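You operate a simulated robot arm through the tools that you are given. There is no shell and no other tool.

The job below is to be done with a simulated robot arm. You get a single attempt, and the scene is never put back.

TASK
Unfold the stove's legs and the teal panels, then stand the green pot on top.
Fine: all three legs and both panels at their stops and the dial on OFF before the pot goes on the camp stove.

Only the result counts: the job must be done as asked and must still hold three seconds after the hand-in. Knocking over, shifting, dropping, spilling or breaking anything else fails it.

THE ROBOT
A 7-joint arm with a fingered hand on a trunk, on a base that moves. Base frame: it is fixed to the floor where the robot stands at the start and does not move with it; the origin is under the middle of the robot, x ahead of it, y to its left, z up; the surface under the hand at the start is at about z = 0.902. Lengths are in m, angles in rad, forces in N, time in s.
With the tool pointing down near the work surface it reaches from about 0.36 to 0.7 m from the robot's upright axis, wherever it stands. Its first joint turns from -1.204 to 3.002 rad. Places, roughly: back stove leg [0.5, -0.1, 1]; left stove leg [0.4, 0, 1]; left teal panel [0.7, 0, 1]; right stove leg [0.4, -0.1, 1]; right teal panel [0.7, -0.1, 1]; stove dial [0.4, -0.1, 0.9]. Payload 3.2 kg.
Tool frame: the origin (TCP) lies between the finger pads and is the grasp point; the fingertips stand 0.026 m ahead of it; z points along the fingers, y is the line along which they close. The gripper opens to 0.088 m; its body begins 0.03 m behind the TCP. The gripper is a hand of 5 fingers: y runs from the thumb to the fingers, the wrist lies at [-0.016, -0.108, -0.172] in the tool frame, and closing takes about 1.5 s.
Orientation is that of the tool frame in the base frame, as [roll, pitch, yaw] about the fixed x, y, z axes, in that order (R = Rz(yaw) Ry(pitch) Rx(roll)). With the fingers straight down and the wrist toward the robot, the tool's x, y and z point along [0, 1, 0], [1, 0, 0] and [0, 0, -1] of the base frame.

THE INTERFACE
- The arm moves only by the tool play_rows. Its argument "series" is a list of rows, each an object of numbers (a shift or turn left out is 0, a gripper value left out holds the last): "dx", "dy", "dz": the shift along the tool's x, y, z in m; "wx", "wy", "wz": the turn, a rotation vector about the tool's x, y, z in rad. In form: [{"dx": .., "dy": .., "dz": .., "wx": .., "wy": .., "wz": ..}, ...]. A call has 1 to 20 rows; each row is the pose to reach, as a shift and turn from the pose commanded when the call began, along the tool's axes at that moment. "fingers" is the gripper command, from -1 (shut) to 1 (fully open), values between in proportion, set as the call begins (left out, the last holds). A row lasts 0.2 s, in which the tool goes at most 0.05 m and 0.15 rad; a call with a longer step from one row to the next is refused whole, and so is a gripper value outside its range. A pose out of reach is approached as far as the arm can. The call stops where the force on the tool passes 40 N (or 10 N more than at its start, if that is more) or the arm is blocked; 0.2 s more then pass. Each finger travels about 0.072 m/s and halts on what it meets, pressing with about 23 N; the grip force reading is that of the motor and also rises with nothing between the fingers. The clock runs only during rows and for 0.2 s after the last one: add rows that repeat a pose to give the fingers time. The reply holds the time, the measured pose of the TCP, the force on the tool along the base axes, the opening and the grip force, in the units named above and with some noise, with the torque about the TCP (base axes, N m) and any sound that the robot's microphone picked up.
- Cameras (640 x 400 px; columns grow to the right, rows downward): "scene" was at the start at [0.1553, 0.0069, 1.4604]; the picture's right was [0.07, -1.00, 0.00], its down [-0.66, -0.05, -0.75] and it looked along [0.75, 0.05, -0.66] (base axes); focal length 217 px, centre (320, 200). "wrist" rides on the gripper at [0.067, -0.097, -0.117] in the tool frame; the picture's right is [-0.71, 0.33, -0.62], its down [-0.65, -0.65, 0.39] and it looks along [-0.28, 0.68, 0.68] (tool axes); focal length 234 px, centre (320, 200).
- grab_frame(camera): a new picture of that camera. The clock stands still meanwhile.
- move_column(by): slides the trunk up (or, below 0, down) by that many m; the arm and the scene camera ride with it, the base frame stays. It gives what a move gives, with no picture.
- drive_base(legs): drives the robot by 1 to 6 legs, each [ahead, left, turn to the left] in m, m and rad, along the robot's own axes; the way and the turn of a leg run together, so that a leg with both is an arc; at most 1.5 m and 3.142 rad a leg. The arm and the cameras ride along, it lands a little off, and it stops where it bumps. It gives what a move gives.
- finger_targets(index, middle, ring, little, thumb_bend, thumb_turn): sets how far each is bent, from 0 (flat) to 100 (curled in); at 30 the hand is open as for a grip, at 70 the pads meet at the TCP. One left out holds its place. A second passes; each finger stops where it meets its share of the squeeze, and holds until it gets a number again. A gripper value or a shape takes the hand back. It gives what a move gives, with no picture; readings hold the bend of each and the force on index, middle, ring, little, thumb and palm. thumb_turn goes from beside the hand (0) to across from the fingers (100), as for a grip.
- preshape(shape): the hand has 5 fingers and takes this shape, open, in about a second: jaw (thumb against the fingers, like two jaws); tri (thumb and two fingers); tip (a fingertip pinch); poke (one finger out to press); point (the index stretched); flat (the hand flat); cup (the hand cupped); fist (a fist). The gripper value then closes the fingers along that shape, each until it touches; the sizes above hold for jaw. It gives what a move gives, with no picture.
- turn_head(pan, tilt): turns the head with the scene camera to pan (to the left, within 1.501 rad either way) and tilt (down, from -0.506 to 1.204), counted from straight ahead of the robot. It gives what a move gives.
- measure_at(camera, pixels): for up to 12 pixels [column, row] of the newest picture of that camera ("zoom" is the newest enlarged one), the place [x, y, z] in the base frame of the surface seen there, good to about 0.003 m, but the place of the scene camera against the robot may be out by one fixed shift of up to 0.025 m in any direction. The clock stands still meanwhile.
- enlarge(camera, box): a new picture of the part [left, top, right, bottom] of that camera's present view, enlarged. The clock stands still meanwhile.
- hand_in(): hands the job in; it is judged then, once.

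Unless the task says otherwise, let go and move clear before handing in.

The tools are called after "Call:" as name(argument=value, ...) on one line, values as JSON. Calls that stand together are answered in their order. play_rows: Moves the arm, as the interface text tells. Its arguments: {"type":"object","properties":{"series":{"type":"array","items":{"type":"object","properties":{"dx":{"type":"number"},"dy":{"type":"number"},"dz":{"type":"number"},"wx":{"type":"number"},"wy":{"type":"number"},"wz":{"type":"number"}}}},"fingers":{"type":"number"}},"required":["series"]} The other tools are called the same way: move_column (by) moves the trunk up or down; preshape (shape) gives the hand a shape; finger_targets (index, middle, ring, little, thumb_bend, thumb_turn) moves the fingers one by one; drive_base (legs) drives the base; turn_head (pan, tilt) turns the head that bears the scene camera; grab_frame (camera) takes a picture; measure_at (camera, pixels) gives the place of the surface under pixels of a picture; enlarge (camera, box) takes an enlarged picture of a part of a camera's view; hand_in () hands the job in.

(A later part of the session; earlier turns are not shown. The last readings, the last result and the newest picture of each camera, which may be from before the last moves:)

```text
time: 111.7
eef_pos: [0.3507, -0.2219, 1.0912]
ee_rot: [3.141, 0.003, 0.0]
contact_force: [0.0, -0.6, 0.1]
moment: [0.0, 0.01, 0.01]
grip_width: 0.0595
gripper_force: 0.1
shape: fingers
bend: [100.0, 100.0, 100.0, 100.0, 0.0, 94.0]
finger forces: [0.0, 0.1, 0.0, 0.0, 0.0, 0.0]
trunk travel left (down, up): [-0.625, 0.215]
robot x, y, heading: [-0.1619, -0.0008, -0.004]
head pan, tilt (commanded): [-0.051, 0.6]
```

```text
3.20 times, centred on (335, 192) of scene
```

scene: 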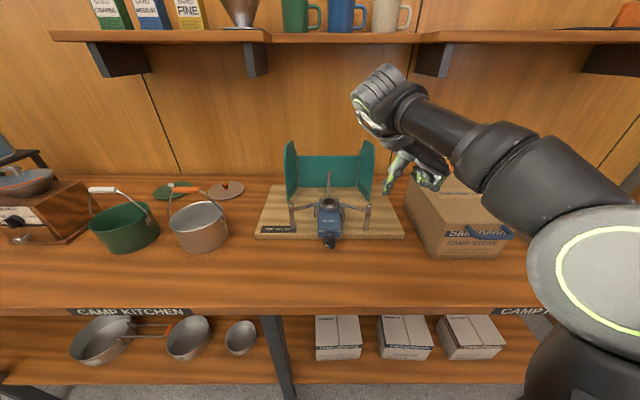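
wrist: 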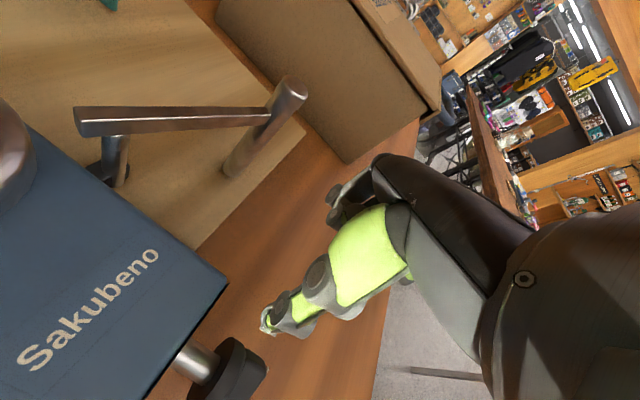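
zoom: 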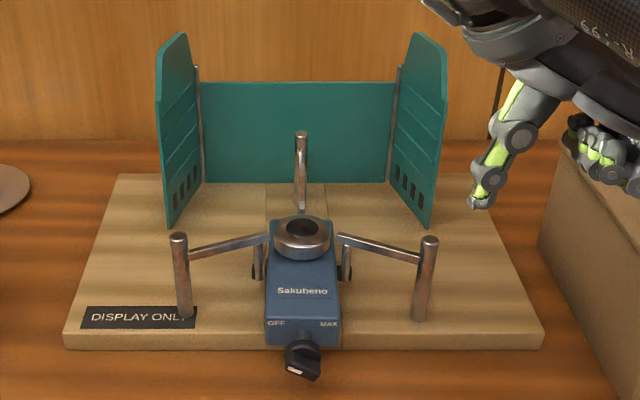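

The dial's white mark now mirrors its starting angle (slope 26/72 versus 25/72 px), so it's at the OFF stop; the stove slid only about 3 mm. Before the pot, I'll turn the hand back to default yaw and recheck the legs from above.

Call:
play_rows(series=[{"dz": -0.03, "wz": -0.14}, {"dz": -0.06, "dy": -0.01, "wz": -0.28}, {"dz": -0.08, "dy": -0.03, "wz": -0.42}, {"dz": -0.1, "dy": -0.05, "wz": -0.56}, {"dz": -0.11, "dy": -0.07, "wz": -0.7}, {"dz": -0.11, "dy": -0.09, "wz": -0.84}, {"dz": -0.11, "dy": -0.11, "wz": -0.98}, {"dz": -0.11, "dy": -0.13, "wz": -1.12}, {"dz": -0.11, "dy": -0.14, "wz": -1.26}, {"dz": -0.11, "dy": -0.15, "wz": -1.4}, {"dz": -0.11, "dy": -0.16, "wz": -1.54}, {"dz": -0.11, "dy": -0.16, "wz": -1.57}, {"dz": -0.11, "dy": -0.16, "wz": -1.57}])

Call:
grab_frame(camera="wrist")

Call:
enlarge(camera="wrist", box=[100, 100, 420, 320])

```text
time: 114.5
eef_pos: [0.3487, -0.0628, 1.1977]
ee_rot: [-3.138, 0.0, 1.573]
contact_force: [-0.5, -0.1, -0.6]
moment: [0.02, -0.02, 0.02]
grip_width: 0.0597
gripper_force: 0.2
shape: fingers
bend: [100.0, 100.0, 100.0, 100.0, 0.0, 94.0]
finger forces: [0.0, 0.0, 0.0, 0.1, 0.1, 0.0]
trunk travel left (down, up): [-0.625, 0.215]
robot x, y, heading: [-0.1653, -0.0004, -0.001]
head pan, tilt (commanded): [-0.051, 0.6]
```

```text
taken
```

wrist: 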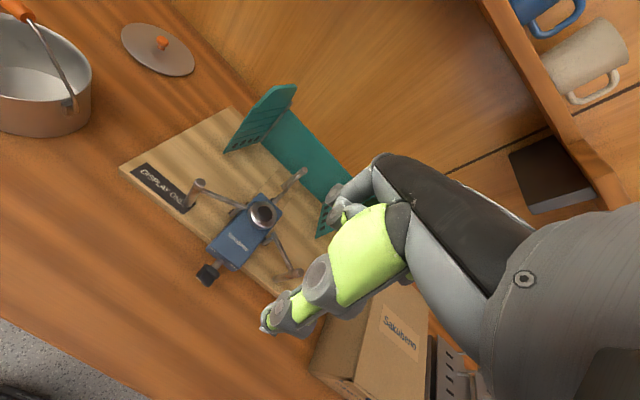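

```text
1.82 times, centred on (260, 210) of wrist
```

zoom: 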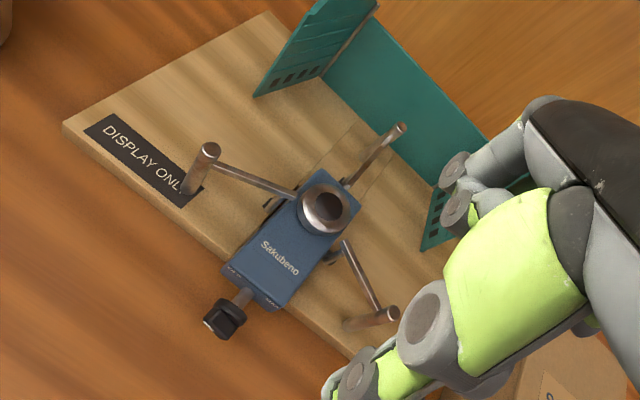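

All three legs still look spread. I'll measure rod tops and bar ends in this zoom to compute their angles relative to the body.

Call:
measure_at(camera="zoom", pixels=[[208, 150], [391, 314], [400, 127], [225, 170], [288, 193], [345, 246], [376, 302], [390, 140], [350, 184], [332, 205], [227, 268], [270, 305]])

Call:
measure_at(camera="zoom", pixels=[[285, 255], [320, 240], [335, 228], [310, 215], [332, 190], [350, 210], [245, 295], [220, 325], [305, 170], [360, 195], [198, 185], [350, 325]])

```text
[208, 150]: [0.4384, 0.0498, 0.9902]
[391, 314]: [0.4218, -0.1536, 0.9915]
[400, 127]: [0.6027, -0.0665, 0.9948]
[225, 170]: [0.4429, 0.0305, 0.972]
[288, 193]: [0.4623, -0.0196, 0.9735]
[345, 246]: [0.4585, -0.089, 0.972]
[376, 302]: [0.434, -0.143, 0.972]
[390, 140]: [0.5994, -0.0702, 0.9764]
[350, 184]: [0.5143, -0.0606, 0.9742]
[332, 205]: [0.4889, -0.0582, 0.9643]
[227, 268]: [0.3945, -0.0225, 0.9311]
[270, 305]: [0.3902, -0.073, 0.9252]
```

```text
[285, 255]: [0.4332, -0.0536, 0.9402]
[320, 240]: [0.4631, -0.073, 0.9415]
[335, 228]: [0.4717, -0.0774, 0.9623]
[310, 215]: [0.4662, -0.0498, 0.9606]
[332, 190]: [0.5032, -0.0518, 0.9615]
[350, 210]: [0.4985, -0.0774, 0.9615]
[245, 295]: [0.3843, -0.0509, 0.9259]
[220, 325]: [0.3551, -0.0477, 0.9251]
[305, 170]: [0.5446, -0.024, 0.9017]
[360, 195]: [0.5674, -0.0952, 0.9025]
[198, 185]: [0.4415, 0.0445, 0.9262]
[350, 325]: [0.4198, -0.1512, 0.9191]
```

Angles work out at about ±110–115° from the body axis, within measurement noise. I'll take a tighter look to compare left and right more precisely after the tipping.

Call:
enlarge(camera="wrist", box=[180, 150, 320, 290])

Call:
measure_at(camera="zoom", pixels=[[140, 105], [180, 130], [220, 145], [260, 160], [300, 175], [330, 185], [420, 275], [440, 310], [460, 345], [480, 380], [330, 300], [270, 250]])

```text
2.86 times, centred on (250, 220) of wrist
```

zoom: 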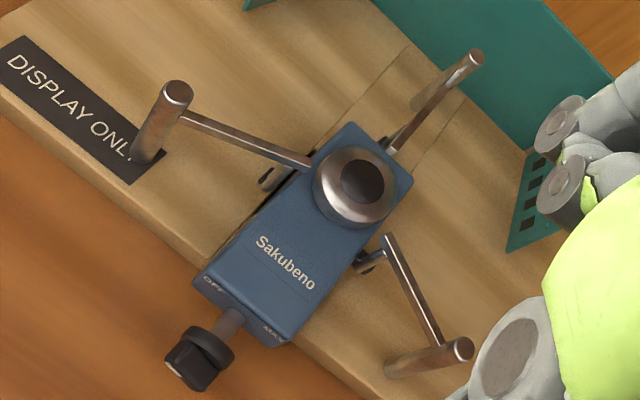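

```text
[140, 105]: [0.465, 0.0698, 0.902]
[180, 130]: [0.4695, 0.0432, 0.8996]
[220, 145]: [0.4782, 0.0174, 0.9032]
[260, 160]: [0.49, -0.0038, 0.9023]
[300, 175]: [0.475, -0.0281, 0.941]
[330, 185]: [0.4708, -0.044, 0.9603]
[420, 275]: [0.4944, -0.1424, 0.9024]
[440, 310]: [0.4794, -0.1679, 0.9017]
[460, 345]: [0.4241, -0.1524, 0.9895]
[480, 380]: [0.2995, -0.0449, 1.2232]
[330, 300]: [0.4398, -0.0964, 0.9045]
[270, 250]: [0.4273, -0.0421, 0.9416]
```

I'll pick points precisely on the bar tops: the left bar runs (190,118)–(308,163) and the right bar (390,243)–(436,338).

Call:
measure_at(camera="zoom", pixels=[[200, 120], [230, 132], [260, 144], [290, 156], [392, 248], [404, 272], [416, 296], [428, 322], [177, 90], [463, 347], [478, 56], [440, 95]])

Call:
measure_at(camera="zoom", pixels=[[197, 275], [225, 245], [255, 215], [285, 187], [290, 335], [320, 300], [350, 262], [375, 232], [395, 148], [420, 120], [360, 180], [345, 130]])

```text
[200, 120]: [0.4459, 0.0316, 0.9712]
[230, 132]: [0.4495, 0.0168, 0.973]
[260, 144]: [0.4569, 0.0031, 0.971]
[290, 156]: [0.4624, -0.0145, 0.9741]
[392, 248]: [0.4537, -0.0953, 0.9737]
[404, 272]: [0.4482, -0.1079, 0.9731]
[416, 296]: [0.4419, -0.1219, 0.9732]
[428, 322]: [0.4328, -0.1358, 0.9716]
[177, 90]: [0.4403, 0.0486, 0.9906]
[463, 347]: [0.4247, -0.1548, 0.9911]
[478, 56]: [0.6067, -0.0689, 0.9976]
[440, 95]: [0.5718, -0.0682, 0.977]
```

```text
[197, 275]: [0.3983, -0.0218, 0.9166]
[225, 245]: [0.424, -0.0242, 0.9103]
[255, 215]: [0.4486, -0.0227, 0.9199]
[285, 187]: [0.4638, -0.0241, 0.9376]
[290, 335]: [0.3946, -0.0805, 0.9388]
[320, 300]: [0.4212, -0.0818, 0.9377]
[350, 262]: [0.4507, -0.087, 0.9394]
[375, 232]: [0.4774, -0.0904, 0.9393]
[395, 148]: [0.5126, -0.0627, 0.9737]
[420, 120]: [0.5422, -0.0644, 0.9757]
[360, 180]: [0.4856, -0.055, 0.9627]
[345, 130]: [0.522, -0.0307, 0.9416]
```

The legs are unchanged from before (left ≈115°, right ≈-112° from the body axis, back straight). The pot's target is the tripod centre, about (0.489,-0.058). I'll open the hand into the jaw shape and drive to a spot that reaches both the pot and the stove.

Call:
preshape(shape="jaw")

Call:
drive_base(legs=[[0.0, 0.25, 0], [0.11, 0, 0]])

Call:
turn_head(pan=0.3, tilt=0.65)

Call:
grab_frame(camera="scene")

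Call:
grab_frame(camera="wrist")

```text
time: 115.4
eef_pos: [0.3494, -0.0621, 1.1985]
ee_rot: [-3.137, 0.0, 1.569]
contact_force: [0.5, 0.5, 0.1]
moment: [0.0, 0.01, -0.03]
grip_width: 0.0879
gripper_force: 0.1
shape: jaw
bend: [30.0, 30.0, 30.0, 30.0, 30.0, 97.0]
finger forces: [0.0, 0.1, 0.0, 0.1, 0.0, 0.0]
trunk travel left (down, up): [-0.625, 0.215]
robot x, y, heading: [-0.1666, 0.0026, -0.001]
head pan, tilt (commanded): [-0.051, 0.6]
```

```text
time: 118.1
eef_pos: [0.4611, 0.1848, 1.1985]
ee_rot: [-3.139, -0.001, 1.567]
contact_force: [0.7, 0.3, 0.3]
moment: [-0.01, 0.01, 0.01]
grip_width: 0.088
gripper_force: 0.1
shape: jaw
bend: [30.0, 30.0, 30.0, 30.0, 30.0, 97.0]
finger forces: [0.0, 0.0, 0.1, 0.1, 0.1, 0.0]
trunk travel left (down, up): [-0.625, 0.215]
robot x, y, heading: [-0.0542, 0.2471, -0.011]
head pan, tilt (commanded): [-0.051, 0.6]
```

```text
time: 118.9
eef_pos: [0.4604, 0.1841, 1.1984]
ee_rot: [-3.139, -0.001, 1.566]
contact_force: [0.3, 0.2, 0.5]
moment: [0.01, -0.06, 0.01]
grip_width: 0.0879
gripper_force: 0.1
shape: jaw
bend: [30.0, 30.0, 30.0, 30.0, 30.0, 97.0]
finger forces: [0.1, 0.0, 0.0, 0.0, 0.0, 0.0]
trunk travel left (down, up): [-0.625, 0.215]
robot x, y, heading: [-0.0525, 0.2472, -0.003]
head pan, tilt (commanded): [0.3, 0.649]
```

```text
taken
```

scene: 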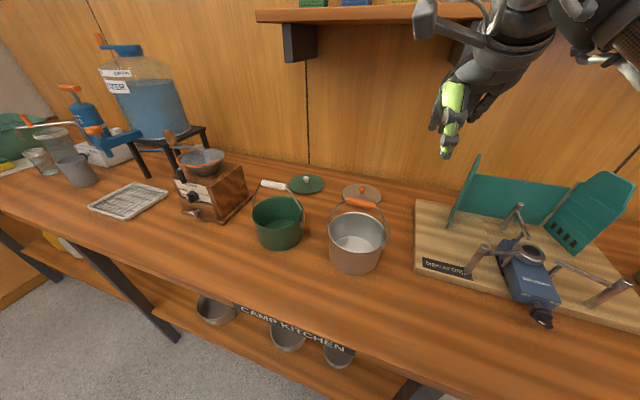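

```text
taken
```

wrist: 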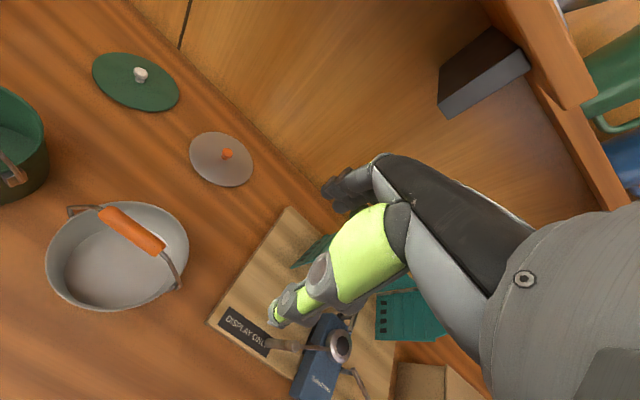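

The green pot is at (280,222) with its white grip at (272,186); the grinder stands to its left. I'll move the open hand over the pot at z≈1.2 and look.

Call:
play_rows(series=[{"dx": 0.05}, {"dx": 0.1}, {"dx": 0.15}, {"dx": 0.2}, {"dx": 0.25, "dy": -0.01}, {"dx": 0.29, "dy": -0.02}, {"dx": 0.29, "dy": -0.02}])

Call:
grab_frame(camera="wrist")

Call:
grab_frame(camera="scene")

```text
refused: row 5 steps farther than a row can; nothing moved
```

```text
taken
```

wrist: 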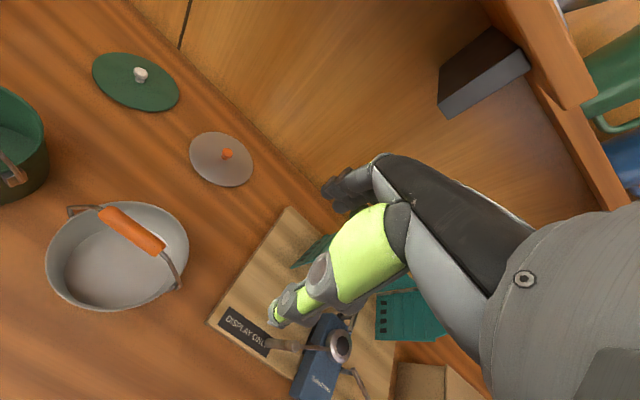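

```text
taken
```

scene: 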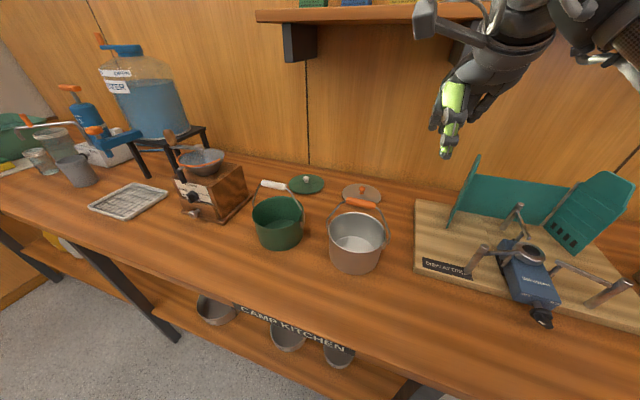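

One diagonal row exceeded the step limit, so nothing moved. I'll repeat the approach with slightly shorter steps.

Call:
play_rows(series=[{"dx": 0.045, "dy": -0.003}, {"dx": 0.09, "dy": -0.006}, {"dx": 0.135, "dy": -0.009}, {"dx": 0.18, "dy": -0.012}, {"dx": 0.225, "dy": -0.015}, {"dx": 0.265, "dy": -0.018}, {"dx": 0.29, "dy": -0.02}, {"dx": 0.29, "dy": -0.02}])

Call:
grab_frame(camera="wrist")

Call:
enlarge(camera="wrist", box=[120, 160, 400, 360])

Call:
grab_frame(camera="scene")

```text
time: 120.9
eef_pos: [0.4327, 0.3815, 1.2027]
ee_rot: [3.141, -0.098, 1.495]
contact_force: [-0.5, -0.3, -0.2]
moment: [0.04, 0.03, 0.01]
grip_width: 0.088
gripper_force: 0.1
shape: jaw
bend: [30.0, 30.0, 30.0, 30.0, 30.0, 97.0]
finger forces: [0.0, 0.0, 0.1, 0.0, 0.1, 0.0]
out of reach, approached as far as the arm can: row 4, 5, 6, 7, 8
trunk travel left (down, up): [-0.625, 0.215]
robot x, y, heading: [-0.0483, 0.2461, -0.004]
head pan, tilt (commanded): [0.3, 0.649]
stopped in row 8: the arm was blocked; the commanded pose is now the measured one
```

```text
taken
```

wrist: 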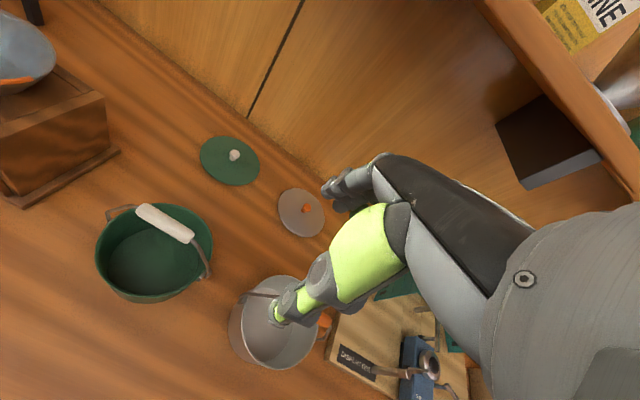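

```text
2.00 times, centred on (260, 260) of wrist
```

zoom: 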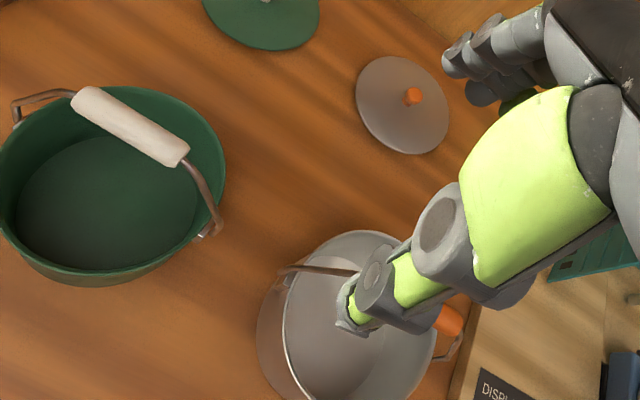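

```text
taken
```

scene: 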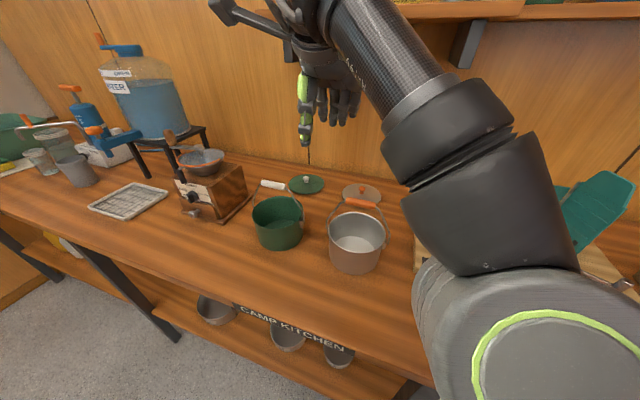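

The arm is at a joint limit on its left side, because its shoulder is on the robot's right. I'll swing it back rightward with the orientation corrected, then drive the base further left instead.

Call:
play_rows(series=[{"dx": -0.04, "wy": -0.05, "wz": -0.04}, {"dx": -0.08, "wy": -0.098, "wz": -0.075}, {"dx": -0.12, "wy": -0.098, "wz": -0.075}, {"dx": -0.16, "wy": -0.098, "wz": -0.075}, {"dx": -0.2, "wy": -0.098, "wz": -0.075}, {"dx": -0.24, "wy": -0.098, "wz": -0.075}, {"dx": -0.24, "wy": -0.098, "wz": -0.075}])

Call:
drive_base(legs=[[0, 0.35, 0]])

Call:
grab_frame(camera="wrist")

```text
time: 122.5
eef_pos: [0.4139, 0.147, 1.178]
ee_rot: [3.137, 0.006, 1.575]
contact_force: [-0.8, 0.1, 0.5]
moment: [0.01, 0.0, 0.01]
grip_width: 0.0879
gripper_force: 0.1
shape: jaw
bend: [30.0, 30.0, 30.0, 30.0, 30.0, 97.0]
finger forces: [0.0, 0.1, 0.0, 0.0, 0.1, 0.0]
trunk travel left (down, up): [-0.625, 0.215]
robot x, y, heading: [-0.0533, 0.2497, -0.003]
head pan, tilt (commanded): [0.3, 0.649]
```

```text
time: 124.7
eef_pos: [0.4153, 0.491, 1.1785]
ee_rot: [3.139, 0.006, 1.574]
contact_force: [-0.9, 0.0, 0.6]
moment: [-0.01, 0.03, -0.03]
grip_width: 0.088
gripper_force: 0.0
shape: jaw
bend: [30.0, 30.0, 30.0, 30.0, 30.0, 97.0]
finger forces: [0.0, 0.0, 0.0, 0.0, 0.0, 0.0]
trunk travel left (down, up): [-0.625, 0.215]
robot x, y, heading: [-0.0503, 0.5928, -0.008]
head pan, tilt (commanded): [0.3, 0.649]
```

```text
taken
```

wrist: 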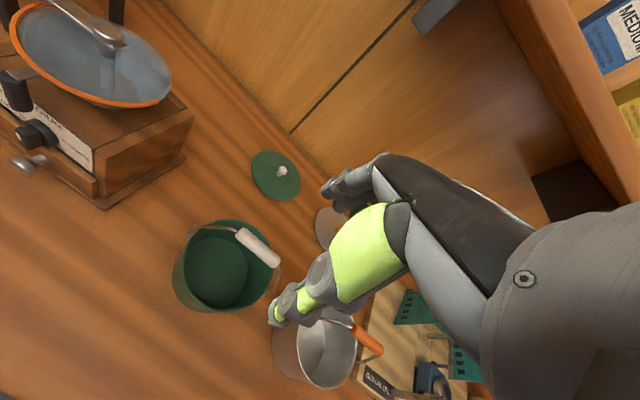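

The hand is now by the green pot in its normal orientation, and the white grip shows at (258,247). I'll measure the grip and rim with the wrist camera.

Call:
enlarge(camera="wrist", box=[150, 190, 330, 330])

Call:
measure_at(camera="wrist", pixels=[[240, 232], [258, 247], [275, 262], [188, 235], [280, 270], [205, 305], [175, 275], [240, 222], [262, 300], [225, 270], [215, 240], [270, 290]])

```text
2.86 times, centred on (240, 260) of wrist
```

zoom: 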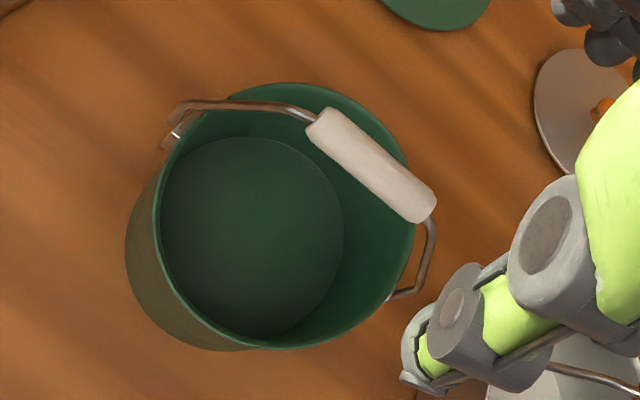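

```text
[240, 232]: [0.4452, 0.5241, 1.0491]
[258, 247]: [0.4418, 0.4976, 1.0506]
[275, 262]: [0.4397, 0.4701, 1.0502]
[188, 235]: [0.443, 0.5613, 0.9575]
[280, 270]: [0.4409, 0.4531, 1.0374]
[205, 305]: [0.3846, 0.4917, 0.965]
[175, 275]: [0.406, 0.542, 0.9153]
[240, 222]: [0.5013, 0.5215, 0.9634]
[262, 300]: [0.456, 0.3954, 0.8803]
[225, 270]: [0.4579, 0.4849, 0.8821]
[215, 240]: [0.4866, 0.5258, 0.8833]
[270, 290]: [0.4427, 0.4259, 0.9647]
```

The grip spans (0.445,0.524)–(0.440,0.470) at z≈1.05 top, turned about 6° from the y-axis, and the pot centre is at (0.4435,0.4935). I'll align the open jaw over it and come partway down.

Call:
play_rows(series=[{"dx": 0.0065, "dy": 0.014, "wz": 0.05}, {"dx": 0.0125, "dy": 0.0278, "wz": 0.1}, {"dx": 0.0125, "dy": 0.0278, "dz": 0.035, "wz": 0.1}, {"dx": 0.0125, "dy": 0.0278, "dz": 0.07, "wz": 0.1}, {"dx": 0.0125, "dy": 0.0278, "dz": 0.09, "wz": 0.1}, {"dx": 0.0125, "dy": 0.0278, "dz": 0.09, "wz": 0.1}])

Call:
grab_frame(camera="wrist")

Call:
enlarge(camera="wrist", box=[180, 150, 400, 330])

Call:
turn_head(pan=-0.2, tilt=0.65)

Call:
grab_frame(camera="scene")

```text
time: 126.1
eef_pos: [0.4457, 0.5023, 1.0893]
ee_rot: [3.138, 0.005, 1.472]
contact_force: [0.4, 0.1, -0.4]
moment: [0.03, 0.01, 0.0]
grip_width: 0.088
gripper_force: 0.0
shape: jaw
bend: [30.0, 30.0, 30.0, 30.0, 30.0, 97.0]
finger forces: [0.0, 0.0, 0.0, 0.0, 0.0, 0.1]
trunk travel left (down, up): [-0.625, 0.215]
robot x, y, heading: [-0.0474, 0.5927, -0.004]
head pan, tilt (commanded): [0.3, 0.649]
```

```text
taken
```

wrist: 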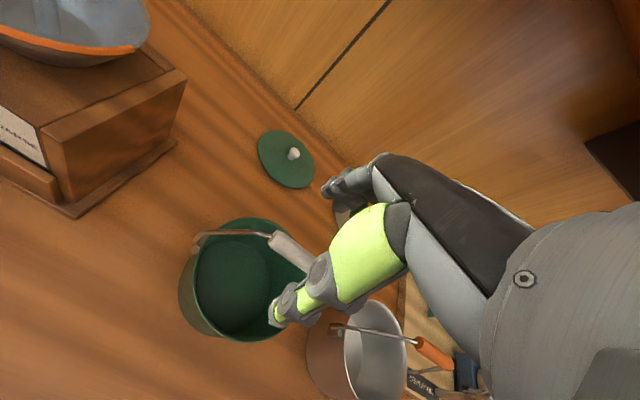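

```text
2.22 times, centred on (290, 240) of wrist
```

zoom: 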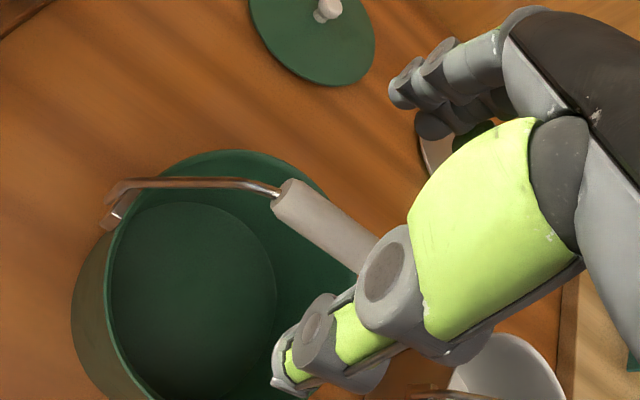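

```text
time: 127.1
eef_pos: [0.4454, 0.5019, 1.0906]
ee_rot: [3.136, 0.006, 1.474]
contact_force: [0.4, -0.2, 0.0]
moment: [0.01, 0.02, 0.03]
grip_width: 0.0882
gripper_force: 0.1
shape: jaw
bend: [30.0, 30.0, 30.0, 30.0, 30.0, 97.0]
finger forces: [0.0, 0.0, 0.0, 0.0, 0.0, 0.0]
trunk travel left (down, up): [-0.625, 0.215]
robot x, y, heading: [-0.0498, 0.5911, -0.007]
head pan, tilt (commanded): [-0.201, 0.649]
```

```text
taken
```

scene: 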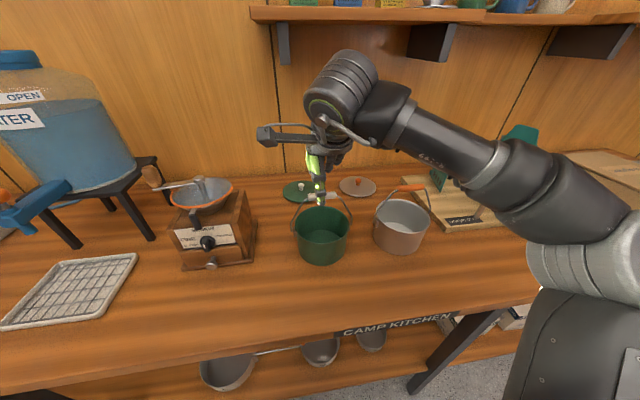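

The hand straddles the grip with the thumb on the near side. I'll zoom in to confirm alignment before the last descent.

Call:
enlarge(camera="scene", box=[270, 130, 370, 270])

Call:
measure_at(camera="wrist", pixels=[[285, 245], [300, 260], [278, 240], [275, 320], [285, 305], [335, 190], [350, 185]])

```text
2.86 times, centred on (320, 200) of scene
```

zoom: 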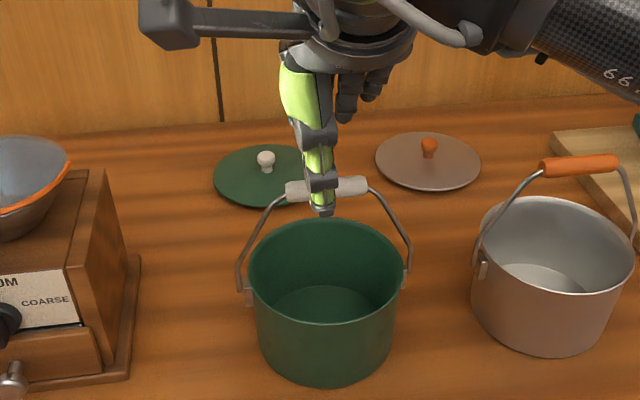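

```text
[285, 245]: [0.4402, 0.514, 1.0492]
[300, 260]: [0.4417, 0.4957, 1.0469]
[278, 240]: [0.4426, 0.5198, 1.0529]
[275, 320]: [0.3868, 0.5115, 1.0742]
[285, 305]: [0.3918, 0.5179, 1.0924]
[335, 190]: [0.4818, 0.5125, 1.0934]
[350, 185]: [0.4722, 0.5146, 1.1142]
```

The grip sits midway between thumb (x≈0.39) and fingers (x≈0.48). I'll descend to TCP z≈1.042 and close.

Call:
play_rows(series=[{"dz": 0.02}, {"dz": 0.04}, {"dz": 0.048}, {"dz": 0.048}])

Call:
play_rows(fingers=-1, series=[{}, {}, {}, {}, {}, {}, {}, {}, {}, {}])

Call:
enlarge(camera="scene", box=[270, 130, 370, 270])

Call:
grab_frame(camera="wrist")

```text
time: 128.1
eef_pos: [0.4456, 0.5013, 1.042]
ee_rot: [3.139, 0.005, 1.474]
contact_force: [0.0, -0.6, -0.4]
moment: [-0.01, 0.01, -0.01]
grip_width: 0.088
gripper_force: 0.1
shape: jaw
bend: [30.0, 30.0, 30.0, 30.0, 30.0, 97.0]
finger forces: [0.0, 0.0, 0.0, 0.0, 0.0, 0.0]
trunk travel left (down, up): [-0.625, 0.215]
robot x, y, heading: [-0.0528, 0.5898, -0.005]
head pan, tilt (commanded): [-0.201, 0.649]
```

```text
time: 130.3
eef_pos: [0.4457, 0.5014, 1.0417]
ee_rot: [3.138, 0.005, 1.474]
contact_force: [-0.2, -0.5, 0.1]
moment: [0.0, 0.0, 0.0]
grip_width: 0.0035
gripper_force: 23.0
shape: jaw
bend: [71.0, 70.0, 69.0, 70.0, 82.0, 100.0]
finger forces: [14.6, 2.8, 1.3, 1.3, 23.2, 0.0]
trunk travel left (down, up): [-0.625, 0.215]
robot x, y, heading: [-0.0495, 0.5947, -0.004]
head pan, tilt (commanded): [-0.201, 0.649]
```

```text
2.86 times, centred on (320, 200) of scene
```

zoom: 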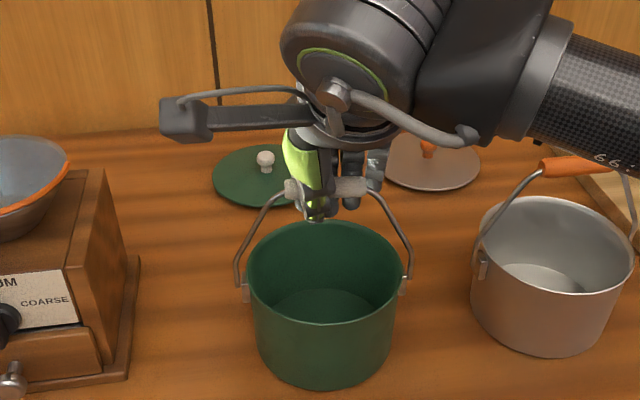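

```text
taken
```

wrist: 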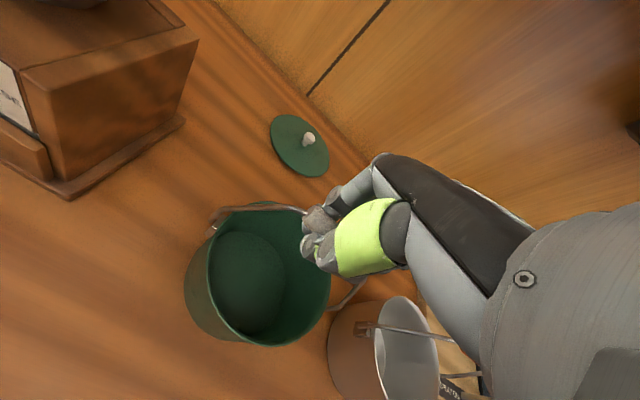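

The fingers closed to 3.5 mm, so the tips may have met under the grip rather than squeezing it. I'll look closely before lifting.

Call:
enlarge(camera="scene", box=[300, 165, 345, 215])

Call:
enlarge(camera="wrist", box=[270, 170, 390, 300])

```text
8.00 times, centred on (322, 190) of scene
```

zoom: 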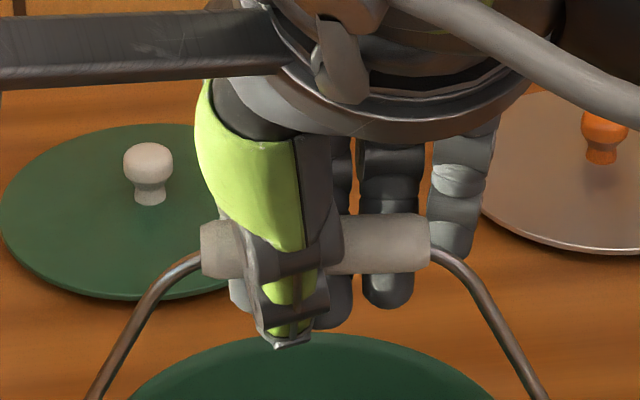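

```text
3.08 times, centred on (330, 235) of wrist
```

zoom: 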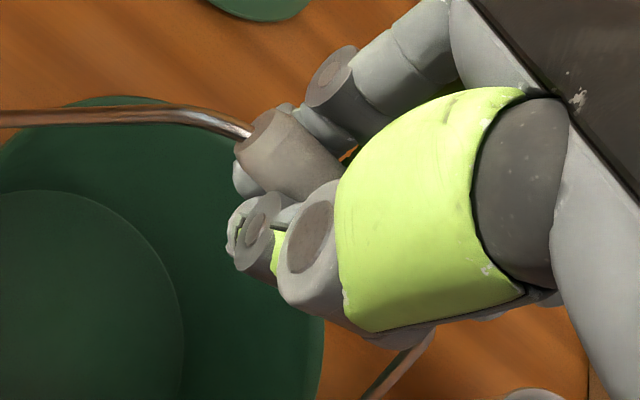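

The grip is enclosed between thumb and fingers, with the tips closed beneath it, so it should hang securely. I'll lift 3 cm slowly and check.

Call:
play_rows(series=[{"dz": -0.004}, {"dz": -0.009}, {"dz": -0.015}, {"dz": -0.022}, {"dz": -0.03}, {"dz": -0.03}])

Call:
enlarge(camera="scene", box=[270, 130, 370, 270])

```text
time: 131.7
eef_pos: [0.4452, 0.5024, 1.072]
ee_rot: [3.137, 0.004, 1.473]
contact_force: [1.1, 0.6, -2.5]
moment: [0.01, 0.0, 0.0]
grip_width: 0.0032
gripper_force: 22.5
shape: jaw
bend: [71.0, 70.0, 69.0, 70.0, 82.0, 100.0]
finger forces: [14.8, 2.8, 1.4, 1.2, 23.3, 0.0]
trunk travel left (down, up): [-0.625, 0.215]
robot x, y, heading: [-0.054, 0.5948, -0.006]
head pan, tilt (commanded): [-0.201, 0.649]
```

```text
2.86 times, centred on (320, 200) of scene
```

zoom: 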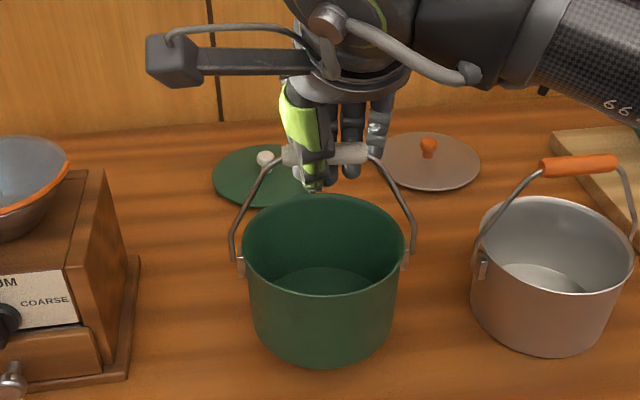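

The pot is hanging level (about 2.5 N). I'll raise it with the trunk by 0.2 m so it clears the silver pot, then drive right toward the stove.

Call:
move_column(by=0.2)

Call:
grab_frame(camera="scene")

Call:
grab_frame(camera="wrist")

```text
time: 133.8
eef_pos: [0.4455, 0.5013, 1.2716]
ee_rot: [3.138, 0.005, 1.474]
contact_force: [0.0, -0.3, -3.1]
moment: [-0.02, 0.01, 0.0]
grip_width: 0.0035
gripper_force: 23.6
shape: jaw
bend: [71.0, 70.0, 69.0, 70.0, 82.0, 100.0]
finger forces: [14.8, 2.8, 1.3, 1.3, 23.3, 0.0]
trunk travel left (down, up): [-0.825, 0.015]
robot x, y, heading: [-0.0554, 0.5921, -0.008]
head pan, tilt (commanded): [-0.201, 0.649]
```

```text
taken
```

scene: 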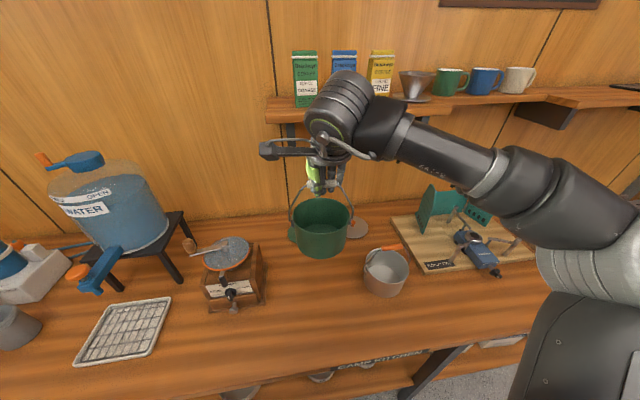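

```text
taken
```

wrist: 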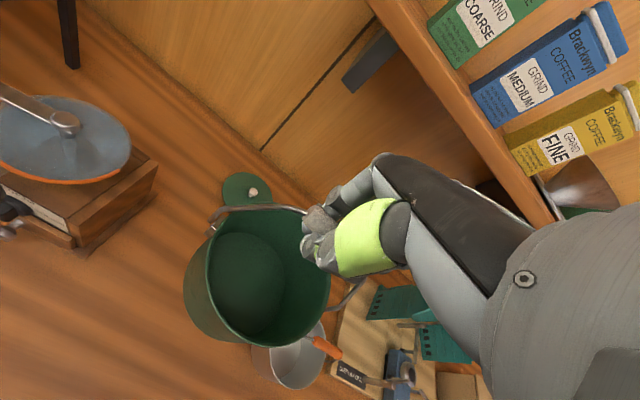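

The pot hangs well clear of everything. I'll drive right in two stages.

Call:
drive_base(legs=[[0, -0.28, 0]])

Call:
drive_base(legs=[[0, -0.27, 0]])

Call:
turn_head(pan=0.0, tilt=0.65)

Call:
grab_frame(camera="scene")

Call:
grab_frame(camera="wrist")

```text
time: 135.8
eef_pos: [0.4429, 0.2221, 1.2721]
ee_rot: [3.138, 0.005, 1.469]
contact_force: [0.1, 0.8, -1.9]
moment: [0.02, 0.0, -0.03]
grip_width: 0.0037
gripper_force: 22.7
shape: jaw
bend: [71.0, 70.0, 69.0, 70.0, 82.0, 100.0]
finger forces: [14.7, 2.7, 1.5, 1.3, 23.3, 0.0]
trunk travel left (down, up): [-0.825, 0.015]
robot x, y, heading: [-0.0541, 0.3129, -0.01]
head pan, tilt (commanded): [-0.201, 0.649]
```

```text
time: 137.7
eef_pos: [0.4397, -0.0462, 1.2718]
ee_rot: [3.137, 0.006, 1.472]
contact_force: [0.6, 0.3, -2.4]
moment: [0.03, -0.01, 0.03]
grip_width: 0.0037
gripper_force: 23.1
shape: jaw
bend: [71.0, 70.0, 69.0, 70.0, 82.0, 100.0]
finger forces: [14.8, 2.9, 1.4, 1.2, 23.2, 0.0]
trunk travel left (down, up): [-0.825, 0.015]
robot x, y, heading: [-0.0608, 0.0442, -0.005]
head pan, tilt (commanded): [-0.201, 0.649]
```

```text
time: 138.4
eef_pos: [0.4413, -0.0481, 1.2714]
ee_rot: [3.139, 0.006, 1.473]
contact_force: [0.0, -0.5, -2.8]
moment: [-0.01, -0.01, -0.01]
grip_width: 0.0036
gripper_force: 22.9
shape: jaw
bend: [71.0, 70.0, 69.0, 70.0, 82.0, 100.0]
finger forces: [14.8, 2.8, 1.4, 1.3, 23.3, 0.1]
trunk travel left (down, up): [-0.825, 0.015]
robot x, y, heading: [-0.0584, 0.0447, -0.007]
head pan, tilt (commanded): [0.0, 0.649]
```

```text
taken
```

scene: 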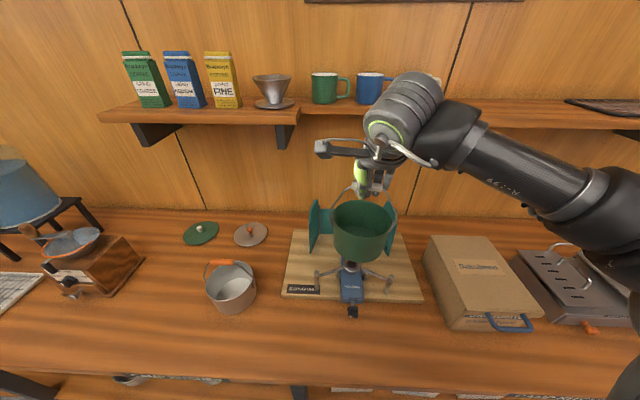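

```text
taken
```

wrist: 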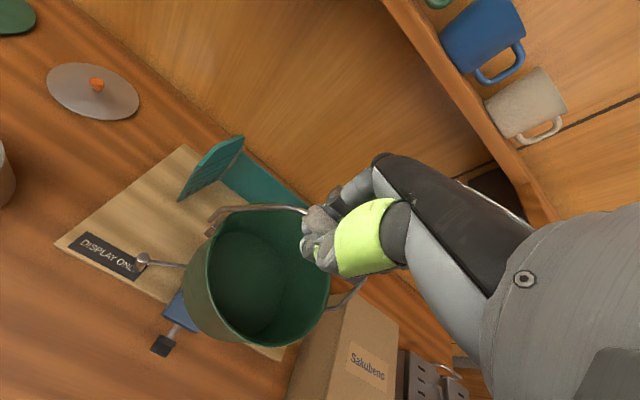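

The pot is now above the stove region, its rim visible as an ellipse around (262,275) in the wrist view. I'll measure rim points to get the pot's centre relative to the hand.

Call:
enlarge(camera="wrist", box=[160, 180, 380, 370])

Call:
measure_at(camera="zoom", pixels=[[105, 200], [130, 270], [180, 335], [240, 355], [310, 330], [345, 280], [115, 130], [190, 90], [230, 90], [215, 200], [290, 310], [110, 160]])

```text
2.11 times, centred on (270, 275) of wrist
```

zoom: 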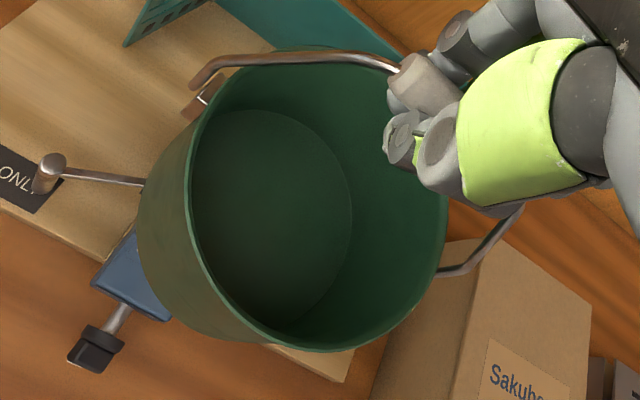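

```text
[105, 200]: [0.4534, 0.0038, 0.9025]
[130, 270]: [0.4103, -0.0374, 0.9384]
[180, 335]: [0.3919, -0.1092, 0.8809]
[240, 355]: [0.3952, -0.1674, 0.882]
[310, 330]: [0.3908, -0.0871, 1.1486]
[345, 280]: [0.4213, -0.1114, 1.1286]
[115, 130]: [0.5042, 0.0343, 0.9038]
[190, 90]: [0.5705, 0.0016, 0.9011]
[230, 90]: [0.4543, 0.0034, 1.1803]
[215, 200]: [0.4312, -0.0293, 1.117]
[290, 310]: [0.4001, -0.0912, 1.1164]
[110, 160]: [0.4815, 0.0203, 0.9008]
```

I'll pick points right on the rim line and on the inside bottom edge.

Call:
measure_at(camera="zoom", pixels=[[192, 190], [203, 250], [240, 315], [295, 347], [350, 347], [405, 315], [438, 265], [212, 112], [200, 150], [262, 105], [195, 160], [290, 325]])

Call:
measure_at(camera="zoom", pixels=[[230, 285], [300, 318], [345, 250], [345, 190], [320, 145], [270, 112], [220, 130], [200, 190], [270, 210], [150, 250], [165, 300], [200, 325]])

```text
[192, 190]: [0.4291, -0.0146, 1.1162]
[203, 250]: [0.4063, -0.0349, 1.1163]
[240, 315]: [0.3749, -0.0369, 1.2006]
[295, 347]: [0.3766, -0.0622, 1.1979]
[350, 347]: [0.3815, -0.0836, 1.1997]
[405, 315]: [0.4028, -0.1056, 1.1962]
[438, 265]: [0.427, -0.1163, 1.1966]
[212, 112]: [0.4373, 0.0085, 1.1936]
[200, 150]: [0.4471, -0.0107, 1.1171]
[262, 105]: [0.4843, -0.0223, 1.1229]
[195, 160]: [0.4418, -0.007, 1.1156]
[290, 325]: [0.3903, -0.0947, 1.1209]
```

```text
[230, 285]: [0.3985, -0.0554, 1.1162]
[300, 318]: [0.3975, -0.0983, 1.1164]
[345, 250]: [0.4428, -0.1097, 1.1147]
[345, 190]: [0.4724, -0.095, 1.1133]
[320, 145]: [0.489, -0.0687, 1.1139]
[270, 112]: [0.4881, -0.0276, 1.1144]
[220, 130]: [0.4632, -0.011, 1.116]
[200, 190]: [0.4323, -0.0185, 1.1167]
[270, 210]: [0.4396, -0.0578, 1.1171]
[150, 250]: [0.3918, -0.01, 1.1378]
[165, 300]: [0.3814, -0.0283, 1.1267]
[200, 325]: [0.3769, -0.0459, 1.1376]
```

The pot's centre is at about (0.440,-0.056), i.e. (-0.001,-0.008) from the TCP, and its base about 0.16 below the TCP. I'll shift 49 mm forward over the tripod centre and lower to just above the rod tops.

Call:
play_rows(series=[{"dx": 0.0007, "dy": 0.01}, {"dx": 0.0014, "dy": 0.024}, {"dx": 0.0021, "dy": 0.038}, {"dx": 0.0028, "dy": 0.0487}, {"dx": 0.0028, "dy": 0.0487}, {"dx": 0.0028, "dy": 0.0487, "dz": 0.02}, {"dx": 0.0028, "dy": 0.0487, "dz": 0.04}, {"dx": 0.0028, "dy": 0.0487, "dz": 0.06}, {"dx": 0.0028, "dy": 0.0487, "dz": 0.08}, {"dx": 0.0028, "dy": 0.0487, "dz": 0.095}, {"dx": 0.0028, "dy": 0.0487, "dz": 0.1}, {"dx": 0.0028, "dy": 0.0487, "dz": 0.1}])

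Call:
grab_frame(camera="scene")

Call:
enlarge(camera="scene", box=[280, 170, 430, 310])

Call:
grab_frame(camera="wrist")

```text
time: 141.0
eef_pos: [0.4894, -0.0501, 1.1699]
ee_rot: [3.139, 0.005, 1.472]
contact_force: [0.6, 0.1, -2.9]
moment: [0.03, -0.02, 0.01]
grip_width: 0.0038
gripper_force: 22.9
shape: jaw
bend: [71.0, 70.0, 69.0, 70.0, 82.0, 100.0]
finger forces: [14.8, 2.8, 1.4, 1.3, 23.3, 0.1]
trunk travel left (down, up): [-0.825, 0.015]
robot x, y, heading: [-0.0564, 0.0448, -0.007]
head pan, tilt (commanded): [0.0, 0.649]
```

```text
taken
```

scene: 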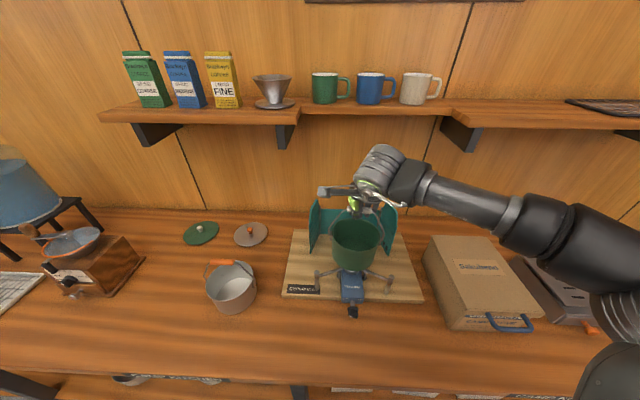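

```text
2.86 times, centred on (355, 240) of scene
```

zoom: 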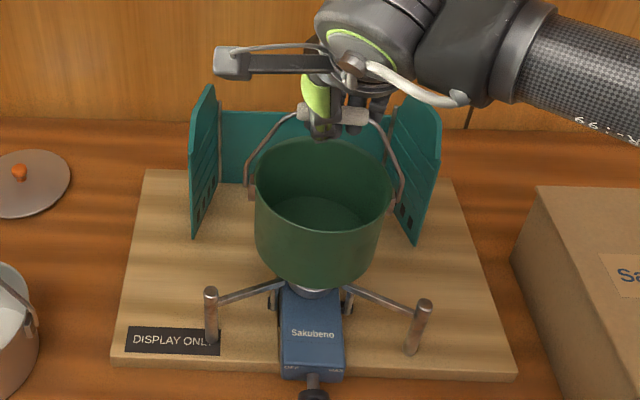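

```text
taken
```

wrist: 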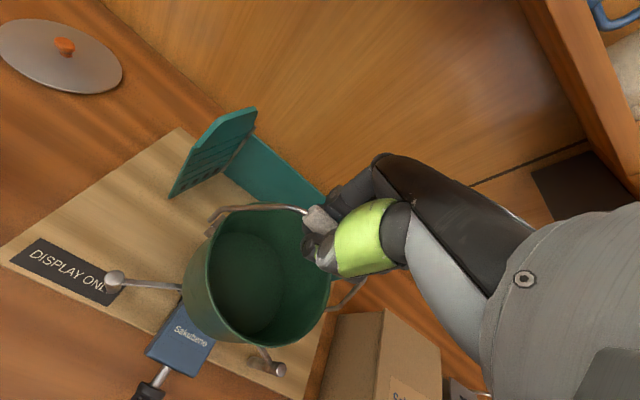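

The pot is centred over the burner with its base about 1 cm above the rod tops. I'll lower it gently and watch for the weight coming off the hand.

Call:
play_rows(series=[{"dz": 0.006}, {"dz": 0.012}, {"dz": 0.018}, {"dz": 0.023}, {"dz": 0.027}, {"dz": 0.027}])

Call:
enlarge(camera="scene", box=[300, 210, 410, 310])

Call:
enlarge(camera="wrist", box=[100, 180, 380, 390])

```text
time: 142.4
eef_pos: [0.49, -0.0492, 1.1447]
ee_rot: [3.139, 0.005, 1.472]
contact_force: [0.2, 0.2, -2.3]
moment: [0.01, 0.0, 0.0]
grip_width: 0.0039
gripper_force: 23.1
shape: jaw
bend: [71.0, 70.0, 69.0, 70.0, 82.0, 100.0]
finger forces: [14.8, 2.7, 1.3, 1.3, 23.2, 0.0]
trunk travel left (down, up): [-0.825, 0.015]
robot x, y, heading: [-0.0556, 0.0421, -0.011]
head pan, tilt (commanded): [0.0, 0.649]
```

```text
4.00 times, centred on (355, 260) of scene
```

zoom: 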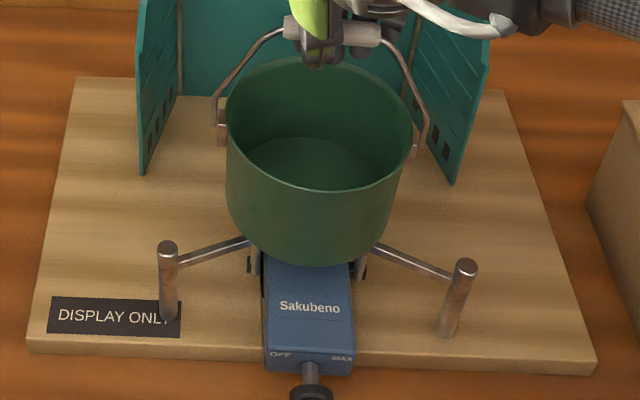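

```text
1.90 times, centred on (240, 285) of wrist
```

zoom: 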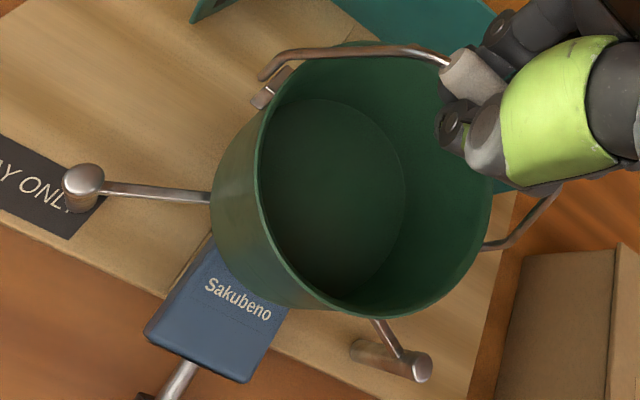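

The pot is centred between the bars in both views. I'll continue lowering in 2 mm steps until it takes its own weight.

Call:
play_rows(series=[{"dz": 0.002}, {"dz": 0.004}, {"dz": 0.006}, {"dz": 0.008}, {"dz": 0.008}])

Call:
play_rows(series=[{"dz": 0.002}, {"dz": 0.004}, {"dz": 0.004}])

Call:
enlarge(camera="scene", box=[300, 210, 410, 310])

```text
time: 143.6
eef_pos: [0.4902, -0.0492, 1.136]
ee_rot: [3.137, 0.006, 1.472]
contact_force: [1.3, -0.5, -2.6]
moment: [0.0, -0.04, 0.03]
grip_width: 0.0036
gripper_force: 23.2
shape: jaw
bend: [71.0, 70.0, 69.0, 70.0, 82.0, 100.0]
finger forces: [14.9, 2.9, 1.4, 1.2, 23.2, 0.0]
trunk travel left (down, up): [-0.825, 0.015]
robot x, y, heading: [-0.0555, 0.0445, -0.008]
head pan, tilt (commanded): [0.0, 0.649]
```

```text
time: 144.4
eef_pos: [0.4874, -0.0493, 1.1348]
ee_rot: [3.133, 0.004, 1.472]
contact_force: [-2.3, 0.5, 7.2]
moment: [0.0, 0.02, 0.02]
grip_width: 0.0041
gripper_force: 23.6
shape: jaw
bend: [71.0, 70.0, 69.0, 70.0, 83.0, 100.0]
finger forces: [14.2, 2.0, 1.1, 1.4, 24.7, 0.0]
trunk travel left (down, up): [-0.825, 0.015]
robot x, y, heading: [-0.0544, 0.0417, -0.009]
head pan, tilt (commanded): [0.0, 0.649]
```

```text
4.00 times, centred on (355, 260) of scene
```

zoom: 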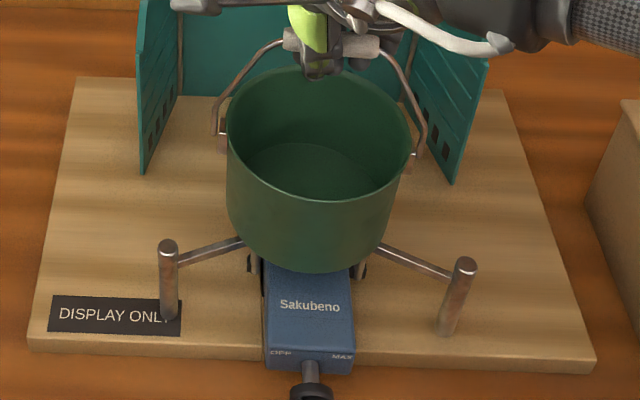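

The force flipped to +7 N, so the pot is seated on the bars and slightly pressed. I'll ease up about 2 mm to unload before releasing.

Call:
play_rows(series=[{"dz": -0.001}, {"dz": -0.002}, {"dz": -0.002}])

Call:
enlarge(camera="scene", box=[300, 210, 410, 310])

```text
time: 145.2
eef_pos: [0.4888, -0.0494, 1.1347]
ee_rot: [3.138, 0.006, 1.471]
contact_force: [-1.6, -0.1, 2.5]
moment: [0.0, -0.03, -0.02]
grip_width: 0.004
gripper_force: 23.6
shape: jaw
bend: [71.0, 70.0, 69.0, 70.0, 83.0, 100.0]
finger forces: [14.4, 2.3, 1.4, 1.4, 24.3, 0.0]
trunk travel left (down, up): [-0.825, 0.015]
robot x, y, heading: [-0.0603, 0.0471, -0.004]
head pan, tilt (commanded): [0.0, 0.649]
```

```text
4.00 times, centred on (355, 260) of scene
```

zoom: 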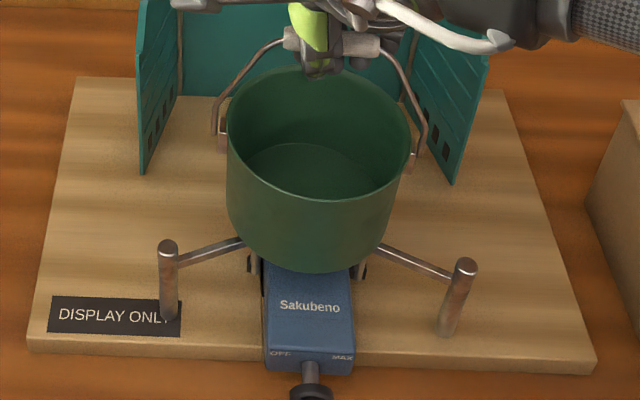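

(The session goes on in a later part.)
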